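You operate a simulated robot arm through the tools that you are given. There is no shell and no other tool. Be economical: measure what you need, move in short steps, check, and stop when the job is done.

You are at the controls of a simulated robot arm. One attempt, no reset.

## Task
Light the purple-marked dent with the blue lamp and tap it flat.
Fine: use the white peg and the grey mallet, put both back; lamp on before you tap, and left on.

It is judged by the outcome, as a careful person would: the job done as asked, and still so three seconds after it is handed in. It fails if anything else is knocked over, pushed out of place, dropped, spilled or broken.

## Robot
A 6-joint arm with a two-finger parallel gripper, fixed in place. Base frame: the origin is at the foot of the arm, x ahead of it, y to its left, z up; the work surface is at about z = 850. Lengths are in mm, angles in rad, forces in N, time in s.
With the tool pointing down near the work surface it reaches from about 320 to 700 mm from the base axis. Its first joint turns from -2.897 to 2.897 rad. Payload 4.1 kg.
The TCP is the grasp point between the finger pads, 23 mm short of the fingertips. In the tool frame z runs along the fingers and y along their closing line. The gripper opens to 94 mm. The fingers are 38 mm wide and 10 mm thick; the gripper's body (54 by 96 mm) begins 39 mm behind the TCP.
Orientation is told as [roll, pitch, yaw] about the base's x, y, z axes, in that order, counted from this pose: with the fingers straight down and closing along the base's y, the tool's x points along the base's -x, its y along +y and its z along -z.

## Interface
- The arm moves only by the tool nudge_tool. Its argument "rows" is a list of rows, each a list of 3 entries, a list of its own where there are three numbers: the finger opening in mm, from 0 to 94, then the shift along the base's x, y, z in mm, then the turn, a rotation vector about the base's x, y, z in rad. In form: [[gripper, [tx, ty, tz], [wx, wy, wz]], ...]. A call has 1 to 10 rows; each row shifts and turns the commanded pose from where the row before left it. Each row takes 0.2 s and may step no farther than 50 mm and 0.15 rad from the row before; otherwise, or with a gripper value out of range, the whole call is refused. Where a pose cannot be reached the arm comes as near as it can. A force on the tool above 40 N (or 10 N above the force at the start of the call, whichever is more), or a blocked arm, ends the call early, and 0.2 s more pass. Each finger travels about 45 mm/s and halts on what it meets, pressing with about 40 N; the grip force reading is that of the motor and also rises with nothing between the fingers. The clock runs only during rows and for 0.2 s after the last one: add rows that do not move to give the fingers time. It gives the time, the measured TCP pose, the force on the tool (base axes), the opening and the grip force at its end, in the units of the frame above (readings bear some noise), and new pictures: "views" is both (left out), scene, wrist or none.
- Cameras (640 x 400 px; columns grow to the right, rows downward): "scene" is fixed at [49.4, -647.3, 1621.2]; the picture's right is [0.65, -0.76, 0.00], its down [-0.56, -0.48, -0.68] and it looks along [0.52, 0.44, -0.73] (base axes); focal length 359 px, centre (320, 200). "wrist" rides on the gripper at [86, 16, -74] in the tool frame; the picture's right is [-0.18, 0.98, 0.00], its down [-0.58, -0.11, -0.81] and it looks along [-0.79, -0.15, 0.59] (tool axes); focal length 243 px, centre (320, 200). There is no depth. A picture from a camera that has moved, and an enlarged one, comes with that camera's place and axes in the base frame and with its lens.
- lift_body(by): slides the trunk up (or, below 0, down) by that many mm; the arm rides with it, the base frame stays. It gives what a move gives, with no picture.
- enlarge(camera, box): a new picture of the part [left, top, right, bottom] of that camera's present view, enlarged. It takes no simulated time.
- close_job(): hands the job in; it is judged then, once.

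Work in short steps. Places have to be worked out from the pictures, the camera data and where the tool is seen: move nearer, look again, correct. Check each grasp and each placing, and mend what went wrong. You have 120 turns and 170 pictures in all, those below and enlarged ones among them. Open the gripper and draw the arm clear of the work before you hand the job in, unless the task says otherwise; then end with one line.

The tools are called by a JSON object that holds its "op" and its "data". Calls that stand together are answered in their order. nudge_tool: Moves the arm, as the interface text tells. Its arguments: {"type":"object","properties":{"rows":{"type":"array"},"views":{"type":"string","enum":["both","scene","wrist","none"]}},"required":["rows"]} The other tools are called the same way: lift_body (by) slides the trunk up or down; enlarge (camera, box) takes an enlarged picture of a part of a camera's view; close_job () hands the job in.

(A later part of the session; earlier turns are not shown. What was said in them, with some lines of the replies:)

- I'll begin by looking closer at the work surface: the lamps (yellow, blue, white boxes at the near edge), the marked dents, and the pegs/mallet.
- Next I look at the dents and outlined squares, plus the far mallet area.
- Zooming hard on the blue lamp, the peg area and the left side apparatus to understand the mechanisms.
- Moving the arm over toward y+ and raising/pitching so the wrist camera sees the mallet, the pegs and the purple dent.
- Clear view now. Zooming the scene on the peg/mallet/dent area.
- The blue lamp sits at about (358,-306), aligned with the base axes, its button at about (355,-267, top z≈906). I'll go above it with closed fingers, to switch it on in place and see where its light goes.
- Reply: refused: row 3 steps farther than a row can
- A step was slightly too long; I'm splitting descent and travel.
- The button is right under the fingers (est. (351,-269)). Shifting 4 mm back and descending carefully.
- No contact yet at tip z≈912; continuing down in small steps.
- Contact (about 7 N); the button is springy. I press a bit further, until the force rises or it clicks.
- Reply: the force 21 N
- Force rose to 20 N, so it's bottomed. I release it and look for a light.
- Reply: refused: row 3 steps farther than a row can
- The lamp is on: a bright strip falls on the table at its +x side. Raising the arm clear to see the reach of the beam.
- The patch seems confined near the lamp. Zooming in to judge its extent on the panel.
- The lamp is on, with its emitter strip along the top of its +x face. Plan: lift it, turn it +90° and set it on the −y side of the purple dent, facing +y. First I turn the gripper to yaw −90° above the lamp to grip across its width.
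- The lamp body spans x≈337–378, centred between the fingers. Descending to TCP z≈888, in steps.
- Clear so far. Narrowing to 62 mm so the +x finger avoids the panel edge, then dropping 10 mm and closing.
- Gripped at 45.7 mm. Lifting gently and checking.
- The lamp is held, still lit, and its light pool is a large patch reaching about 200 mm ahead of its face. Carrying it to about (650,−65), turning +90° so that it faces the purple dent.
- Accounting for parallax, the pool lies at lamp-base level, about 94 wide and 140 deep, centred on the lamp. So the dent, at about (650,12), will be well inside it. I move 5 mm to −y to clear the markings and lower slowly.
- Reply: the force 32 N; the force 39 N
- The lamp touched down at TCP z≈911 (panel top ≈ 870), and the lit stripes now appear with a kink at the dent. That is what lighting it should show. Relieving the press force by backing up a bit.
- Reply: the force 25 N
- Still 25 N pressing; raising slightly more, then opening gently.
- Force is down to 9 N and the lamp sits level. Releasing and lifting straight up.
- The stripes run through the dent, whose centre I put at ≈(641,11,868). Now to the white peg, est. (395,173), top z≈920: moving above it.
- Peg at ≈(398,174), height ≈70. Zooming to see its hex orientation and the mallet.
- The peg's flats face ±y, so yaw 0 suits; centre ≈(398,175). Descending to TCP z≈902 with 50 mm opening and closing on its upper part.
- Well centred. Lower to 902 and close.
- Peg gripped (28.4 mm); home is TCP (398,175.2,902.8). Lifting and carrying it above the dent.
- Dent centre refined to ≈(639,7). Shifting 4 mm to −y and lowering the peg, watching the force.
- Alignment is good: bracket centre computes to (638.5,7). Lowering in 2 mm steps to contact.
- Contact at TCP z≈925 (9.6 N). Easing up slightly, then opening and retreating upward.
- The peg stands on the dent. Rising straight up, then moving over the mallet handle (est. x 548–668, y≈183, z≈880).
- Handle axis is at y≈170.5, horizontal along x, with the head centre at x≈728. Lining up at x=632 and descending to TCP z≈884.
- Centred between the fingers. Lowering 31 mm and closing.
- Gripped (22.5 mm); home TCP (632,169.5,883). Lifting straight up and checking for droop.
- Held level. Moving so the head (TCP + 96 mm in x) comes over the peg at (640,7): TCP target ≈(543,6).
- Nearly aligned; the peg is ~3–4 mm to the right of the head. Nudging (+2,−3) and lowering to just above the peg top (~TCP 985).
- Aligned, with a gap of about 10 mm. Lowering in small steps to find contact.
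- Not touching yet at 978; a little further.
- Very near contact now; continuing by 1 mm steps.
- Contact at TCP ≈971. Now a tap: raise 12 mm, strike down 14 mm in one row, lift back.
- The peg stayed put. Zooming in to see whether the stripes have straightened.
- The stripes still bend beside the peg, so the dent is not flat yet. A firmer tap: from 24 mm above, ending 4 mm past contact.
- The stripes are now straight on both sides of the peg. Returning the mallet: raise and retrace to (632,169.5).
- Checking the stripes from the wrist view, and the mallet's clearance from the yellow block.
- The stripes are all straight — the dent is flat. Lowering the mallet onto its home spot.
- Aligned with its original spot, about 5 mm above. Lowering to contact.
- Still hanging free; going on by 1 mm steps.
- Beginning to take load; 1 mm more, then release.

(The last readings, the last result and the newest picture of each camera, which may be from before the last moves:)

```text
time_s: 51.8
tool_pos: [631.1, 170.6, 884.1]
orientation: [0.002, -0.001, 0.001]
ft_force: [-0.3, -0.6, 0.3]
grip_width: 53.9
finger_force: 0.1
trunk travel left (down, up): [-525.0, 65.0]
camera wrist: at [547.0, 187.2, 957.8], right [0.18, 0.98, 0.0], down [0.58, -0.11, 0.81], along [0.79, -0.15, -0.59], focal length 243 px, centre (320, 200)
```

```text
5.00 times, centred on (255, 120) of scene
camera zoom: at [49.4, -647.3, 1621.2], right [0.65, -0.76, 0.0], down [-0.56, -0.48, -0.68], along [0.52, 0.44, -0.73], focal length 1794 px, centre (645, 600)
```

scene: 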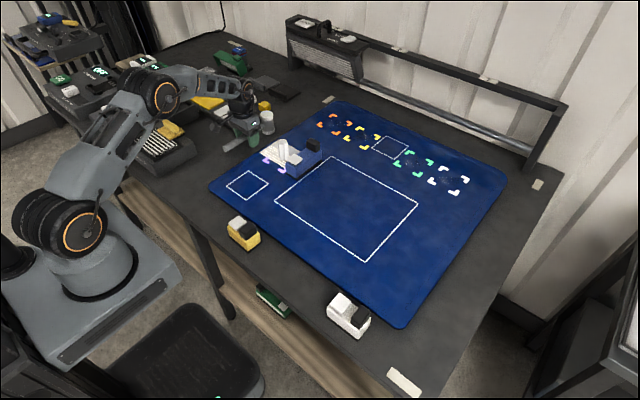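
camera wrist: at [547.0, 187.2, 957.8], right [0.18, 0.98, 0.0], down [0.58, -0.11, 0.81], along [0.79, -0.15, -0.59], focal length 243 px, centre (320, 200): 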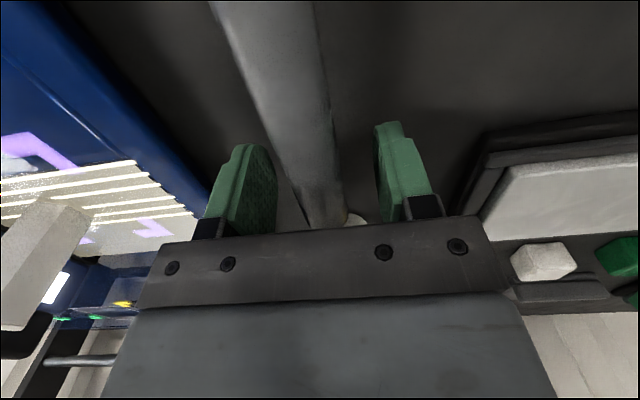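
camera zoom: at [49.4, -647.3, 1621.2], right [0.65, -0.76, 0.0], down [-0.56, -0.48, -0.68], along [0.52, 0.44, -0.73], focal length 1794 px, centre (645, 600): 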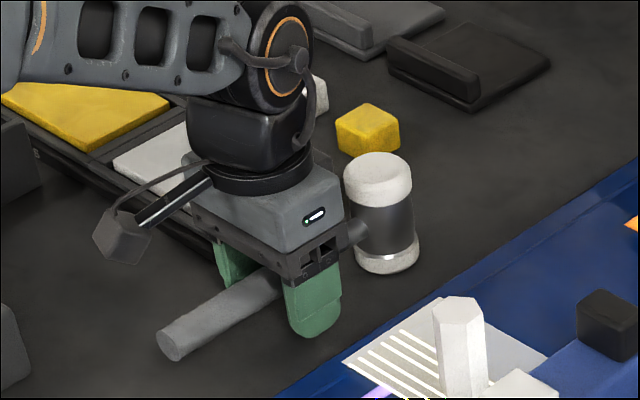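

The mallet is back in its place. Rising and moving over the peg on the dent.

{"op": "nudge_tool", "data": {"rows": [[54, [0, 0, 25], [0, 0, 0]], [54, [0, 0, 45], [0, 0, 0]], [54, [0, 0, 46], [0, 0, 0]], [54, [2, -40, 5], [0, 0, 0.03]], [54, [2, -45, 0], [0, 0, 0]], [54, [2, -45, 0], [0, 0, 0]], [54, [2, -33, -10], [0, 0, 0]], [54, [0, 0, 0], [0, 0, 0]]]}}

```text
time_s: 53.6
tool_pos: [640.3, 8.1, 991.9]
orientation: [0.001, 0.0, 0.031]
ft_force: [-0.5, 0.0, -0.2]
grip_width: 53.9
finger_force: 0.1
trunk travel left (down, up): [-525.0, 65.0]
camera wrist: at [554.4, 21.6, 1068.6], right [0.15, 0.99, 0.0], down [0.58, -0.09, 0.81], along [0.8, -0.12, -0.59], focal length 243 px, centre (320, 200)
```

scene: 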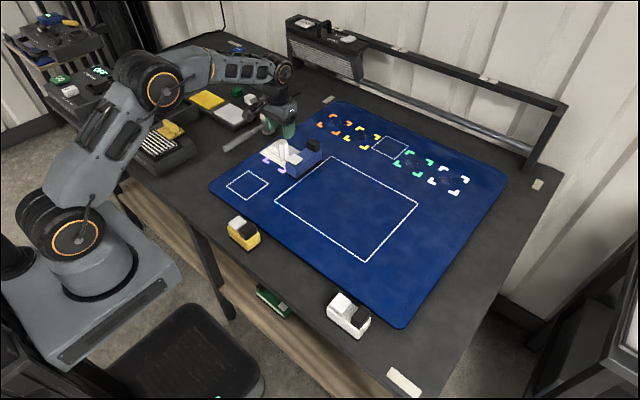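
wrist: 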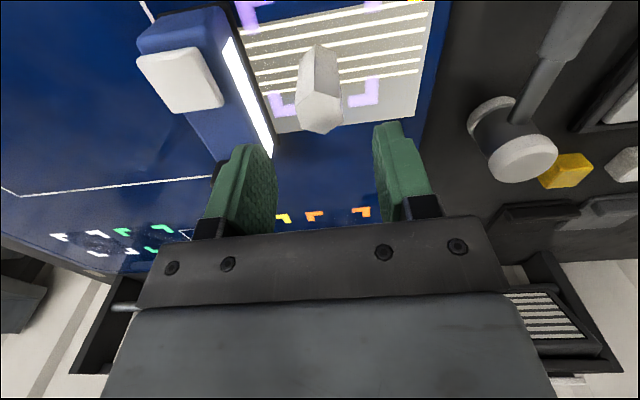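

Peg at (641,8). Descending to TCP z≈923 and gripping.

{"op": "nudge_tool", "data": {"rows": [[54, [0, 0, -40], [0, 0, 0]], [54, [0, 0, -28], [0, 0, 0]], [54, [0, 0, 0], [0, 0, 0]], [15, [0, 0, 0], [0, 0, 0]], [15, [0, 0, 0], [0, 0, 0]], [15, [0, 0, 0], [0, 0, 0]]]}}

```text
time_s: 55.0
tool_pos: [639.8, 7.8, 926.1]
orientation: [0.001, 0.001, 0.032]
ft_force: [-0.8, -0.8, 0.2]
grip_width: 28.5
finger_force: 40.3
trunk travel left (down, up): [-525.0, 65.0]
camera wrist: at [554.0, 22.2, 1001.0], right [0.15, 0.99, 0.0], down [0.58, -0.09, 0.81], along [0.8, -0.12, -0.59], focal length 243 px, centre (320, 200)
```

scene: 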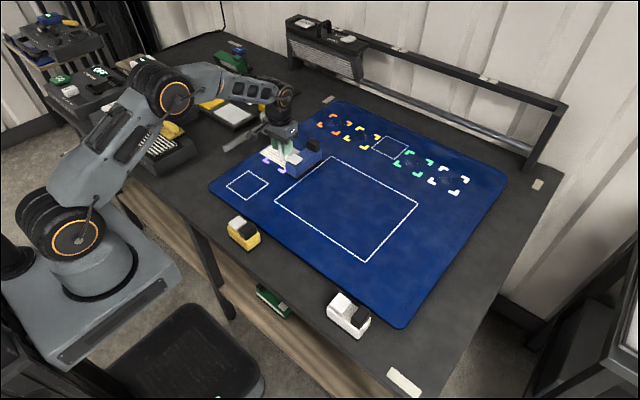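
wrist: 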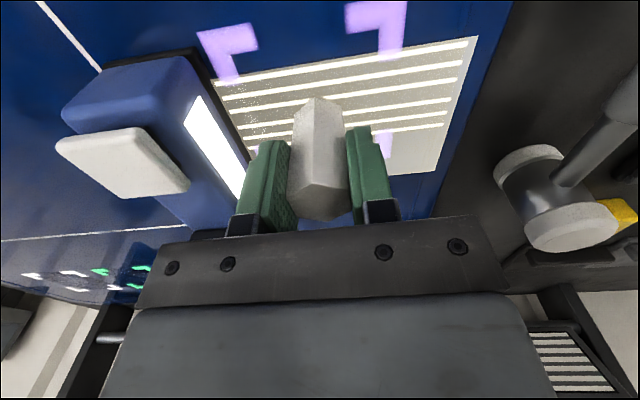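

Gripped (28.5 mm). Lifting straight up and looking at the dent, then carrying it home.

{"op": "nudge_tool", "data": {"rows": [[15, [0, 0, 15], [0, 0, 0]], [15, [0, 0, 40], [0, 0, 0]], [15, [0, 0, 15], [0, 0, 0]]]}}

{"op": "enlarge", "data": {"camera": "wrist", "box": [200, 0, 440, 200]}}

{"op": "nudge_tool", "data": {"rows": [[15, [-35, 24, 0], [0, 0, 0]], [15, [-35, 24, 0], [0, 0, 0]], [15, [-35, 24, 0], [0, 0, 0]], [15, [-35, 24, 0], [0, 0, 0]], [15, [-35, 24, 0], [0, 0, 0]], [15, [-35, 24, 0], [0, 0, 0]], [15, [-32, 23.5, 0], [0, 0, 0]], [15, [0, 0, -40], [0, 0, 0]], [15, [0, 0, -30], [0, 0, 0]], [15, [0, 0, 0], [0, 0, 0]]]}}

{"op": "enlarge", "data": {"camera": "scene", "box": [160, 140, 220, 190]}}

```text
time_s: 55.8
tool_pos: [640.8, 6.9, 996.9]
orientation: [-0.001, 0.0, 0.03]
ft_force: [-0.3, -1.2, 0.0]
grip_width: 28.8
finger_force: 40.4
trunk travel left (down, up): [-525.0, 65.0]
camera wrist: at [554.2, 21.6, 1071.3], right [0.15, 0.99, 0.0], down [0.58, -0.09, 0.81], along [0.8, -0.12, -0.59], focal length 243 px, centre (320, 200)
```

scene: 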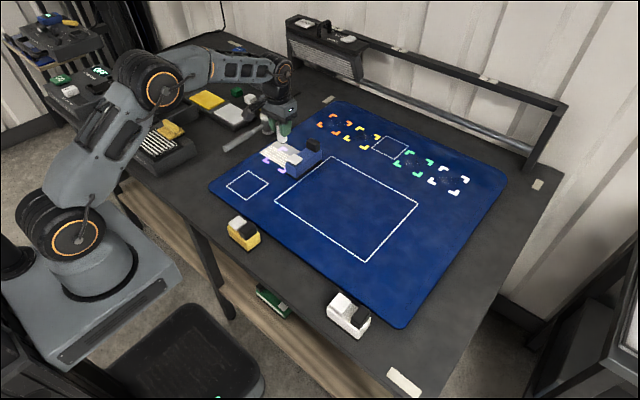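
wrist: 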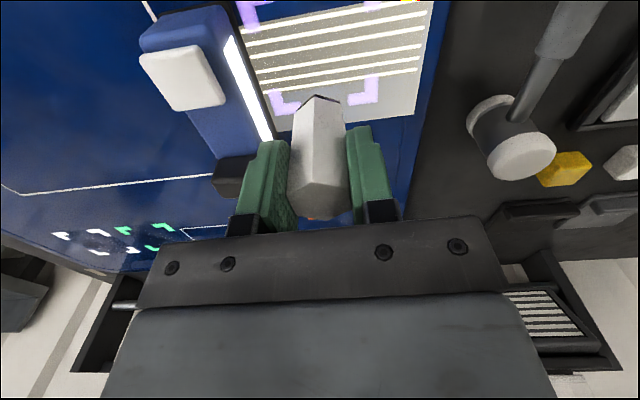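

```text
2.00 times, centred on (320, 100) of wrist
camera zoom: at [554.2, 21.6, 1071.3], right [0.15, 0.99, 0.0], down [0.58, -0.09, 0.81], along [0.8, -0.12, -0.59], focal length 485 px, centre (320, 400)
```

zoom: 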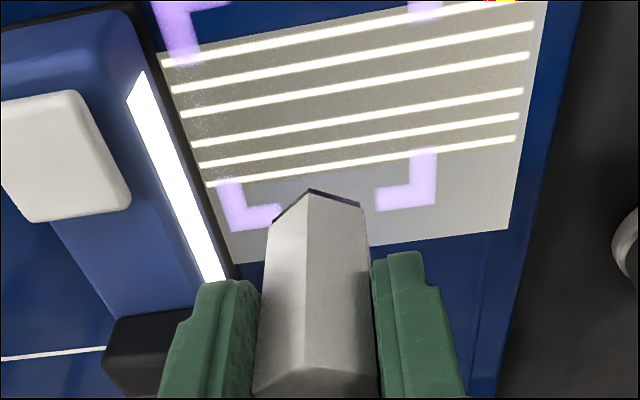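

```text
time_s: 58.0
tool_pos: [397.5, 175.5, 924.5]
orientation: [0.001, 0.001, 0.031]
ft_force: [-0.2, -0.5, 0.3]
grip_width: 28.7
finger_force: 39.4
trunk travel left (down, up): [-525.0, 65.0]
camera wrist: at [312.2, 190.5, 1000.1], right [0.15, 0.99, 0.0], down [0.58, -0.09, 0.81], along [0.8, -0.12, -0.59], focal length 243 px, centre (320, 200)
```

scene: 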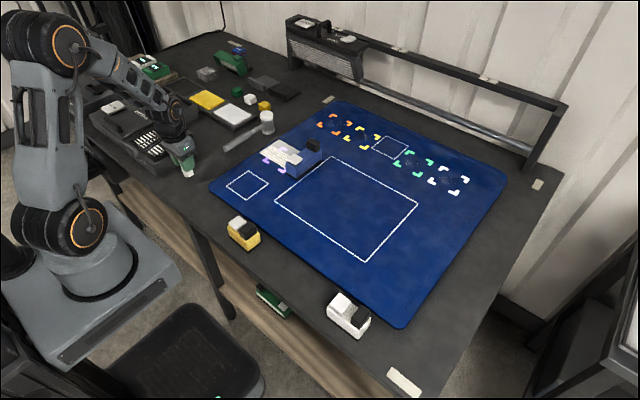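
wrist: 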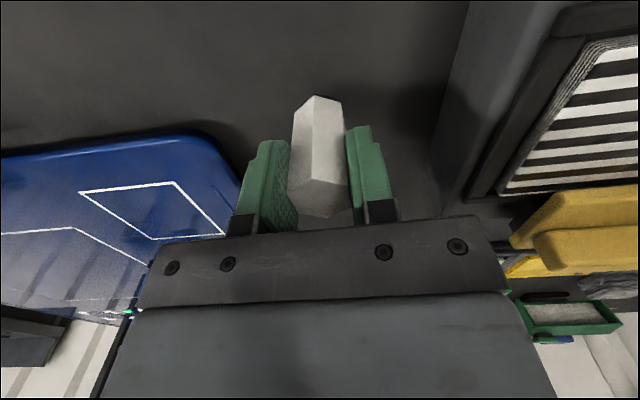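

```text
8.00 times, centred on (190, 165) of scene
camera zoom: at [49.4, -647.3, 1621.2], right [0.65, -0.76, 0.0], down [-0.56, -0.48, -0.68], along [0.52, 0.44, -0.73], focal length 2870 px, centre (1360, 480)
```

zoom: 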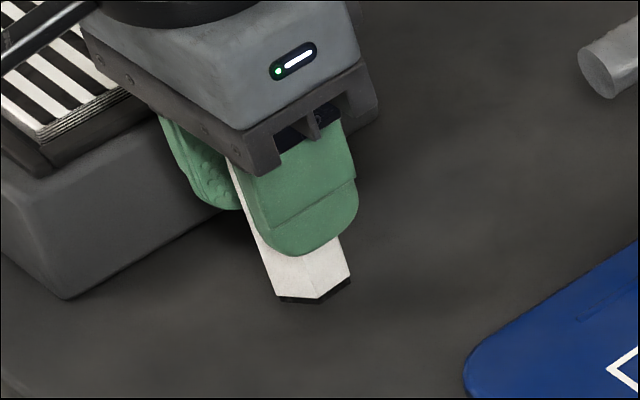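

The dent's stripes are fully straight. The peg is above its home spot; lowering ~20 mm to contact.

{"op": "nudge_tool", "data": {"rows": [[15, [0.5, 0, -12], [0, 0, 0]], [15, [0, 0, -5], [0, 0, 0]], [15, [0, 0, -2], [0, 0, 0]], [15, [0, 0, 0], [0, 0, 0]]], "views": "none"}}

```text
time_s: 59.0
tool_pos: [399.3, 174.9, 906.5]
orientation: [0.002, -0.002, 0.032]
ft_force: [0.0, -0.2, -0.5]
grip_width: 28.4
finger_force: 40.6
trunk travel left (down, up): [-525.0, 65.0]
```

Not yet touching; two more small steps.

{"op": "nudge_tool", "data": {"rows": [[15, [0, 0, -1], [0, 0, 0]], [15, [0, 0, -1], [0, 0, 0]], [15, [0, 0, 0], [0, 0, 0]]], "views": "none"}}

```text
time_s: 59.8
tool_pos: [399.7, 174.2, 905.1]
orientation: [0.001, -0.005, 0.032]
ft_force: [0.1, -0.6, 16.4]
grip_width: 28.6
finger_force: 40.0
trunk travel left (down, up): [-525.0, 65.0]
```

Contact (16 N). Easing up 1 mm and releasing.

{"op": "nudge_tool", "data": {"rows": [[15, [-0.5, 0, 1.2], [0, 0, 0]], [15, [0, 0, 0], [0, 0, 0]], [36, [0, 0, 0], [0, 0, 0]], [50, [0, 0, 0], [0, 0, 0]], [50, [0, 0, 0], [0, 0, 0]]]}}

```text
time_s: 61.0
tool_pos: [398.0, 175.2, 905.8]
orientation: [0.0, 0.0, 0.032]
ft_force: [-0.8, -0.5, -0.7]
grip_width: 50.3
finger_force: 0.1
trunk travel left (down, up): [-525.0, 65.0]
camera wrist: at [312.5, 189.4, 981.0], right [0.15, 0.99, 0.0], down [0.58, -0.09, 0.81], along [0.8, -0.12, -0.59], focal length 243 px, centre (320, 200)
```

scene: 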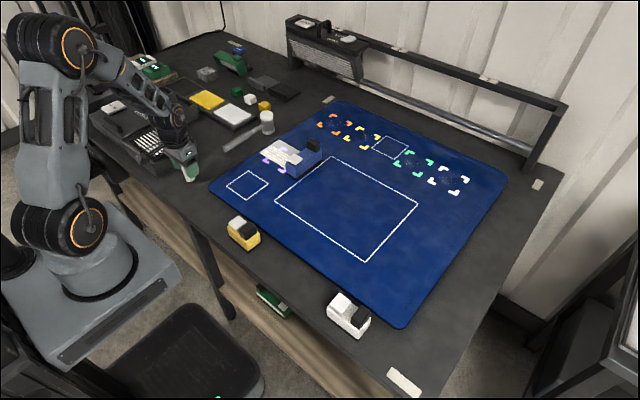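
wrist: 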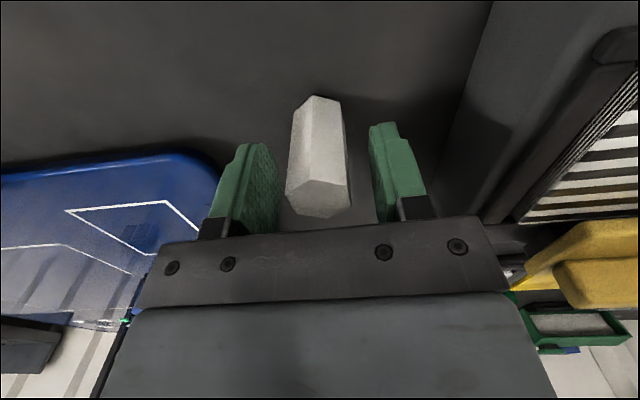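

The peg stands free. Rising straight up clear of it and moving the arm away from the work.

{"op": "nudge_tool", "data": {"rows": [[50, [0, 0, 25], [0, 0, 0]], [50, [0, 0, 45], [0, 0, 0]], [94, [0, 0, 50], [0, 0, 0]], [94, [0, 0, 50], [0, 0, 0]], [94, [0, 0, 50], [0, 0, 0]], [94, [-10, -30, 20], [0, 0, 0]]]}}

{"op": "enlarge", "data": {"camera": "scene", "box": [160, 80, 340, 200]}}

{"op": "enlarge", "data": {"camera": "scene", "box": [160, 140, 220, 190]}}

```text
time_s: 62.4
tool_pos: [388.0, 143.6, 1146.5]
orientation: [-0.001, 0.0, 0.029]
ft_force: [-0.2, 0.5, -0.5]
grip_width: 94.3
finger_force: 0.0
trunk travel left (down, up): [-525.0, 65.0]
camera wrist: at [302.4, 158.2, 1221.4], right [0.15, 0.99, 0.0], down [0.58, -0.09, 0.81], along [0.8, -0.12, -0.59], focal length 243 px, centre (320, 200)
```

scene: 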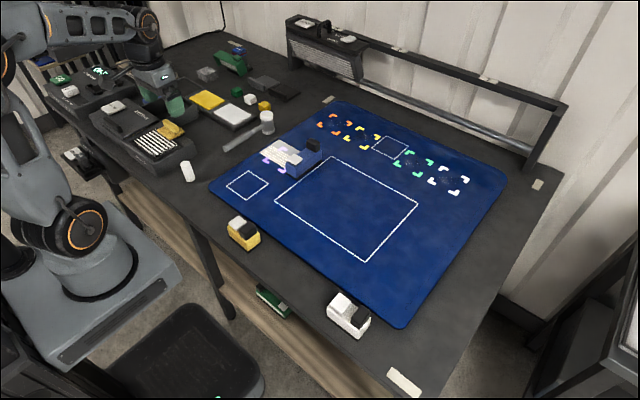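
wrist: 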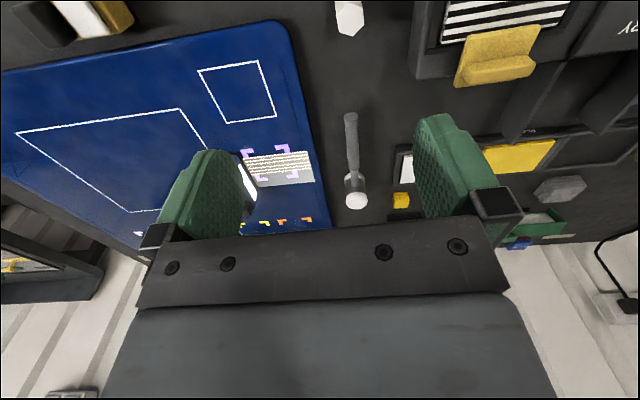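

```text
3.33 times, centred on (250, 140) of scene
camera zoom: at [49.4, -647.3, 1621.2], right [0.65, -0.76, 0.0], down [-0.56, -0.48, -0.68], along [0.52, 0.44, -0.73], focal length 1196 px, centre (553, 400)
```

zoom: 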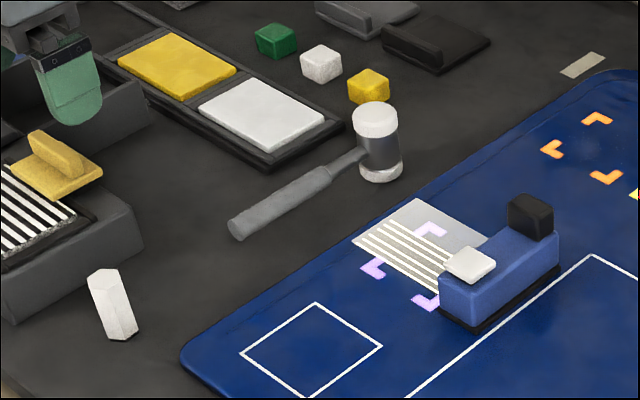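

```text
8.00 times, centred on (190, 165) of scene
camera zoom: at [49.4, -647.3, 1621.2], right [0.65, -0.76, 0.0], down [-0.56, -0.48, -0.68], along [0.52, 0.44, -0.73], focal length 2870 px, centre (1360, 480)
```

zoom: 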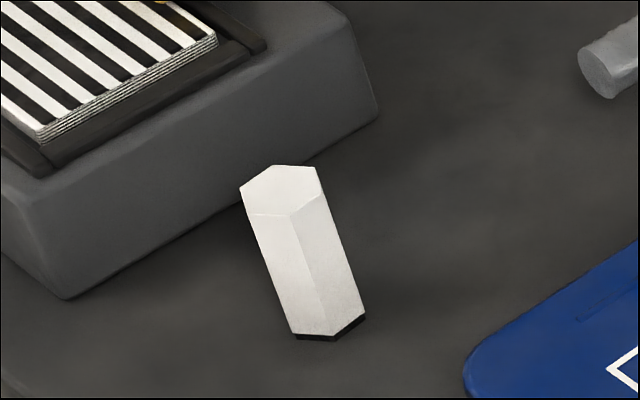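

The peg and mallet match their original places, the lamp is on and lighting the flattened dent, and the arm is clear with the gripper open. Handing in.

{"op": "close_job", "data": {}}

```text
The job is handed in.
```

The purple-marked dent is tapped flat and still lit by the blue lamp, which I moved onto the panel beside the dent and left on. The white peg and grey mallet are back where they started.
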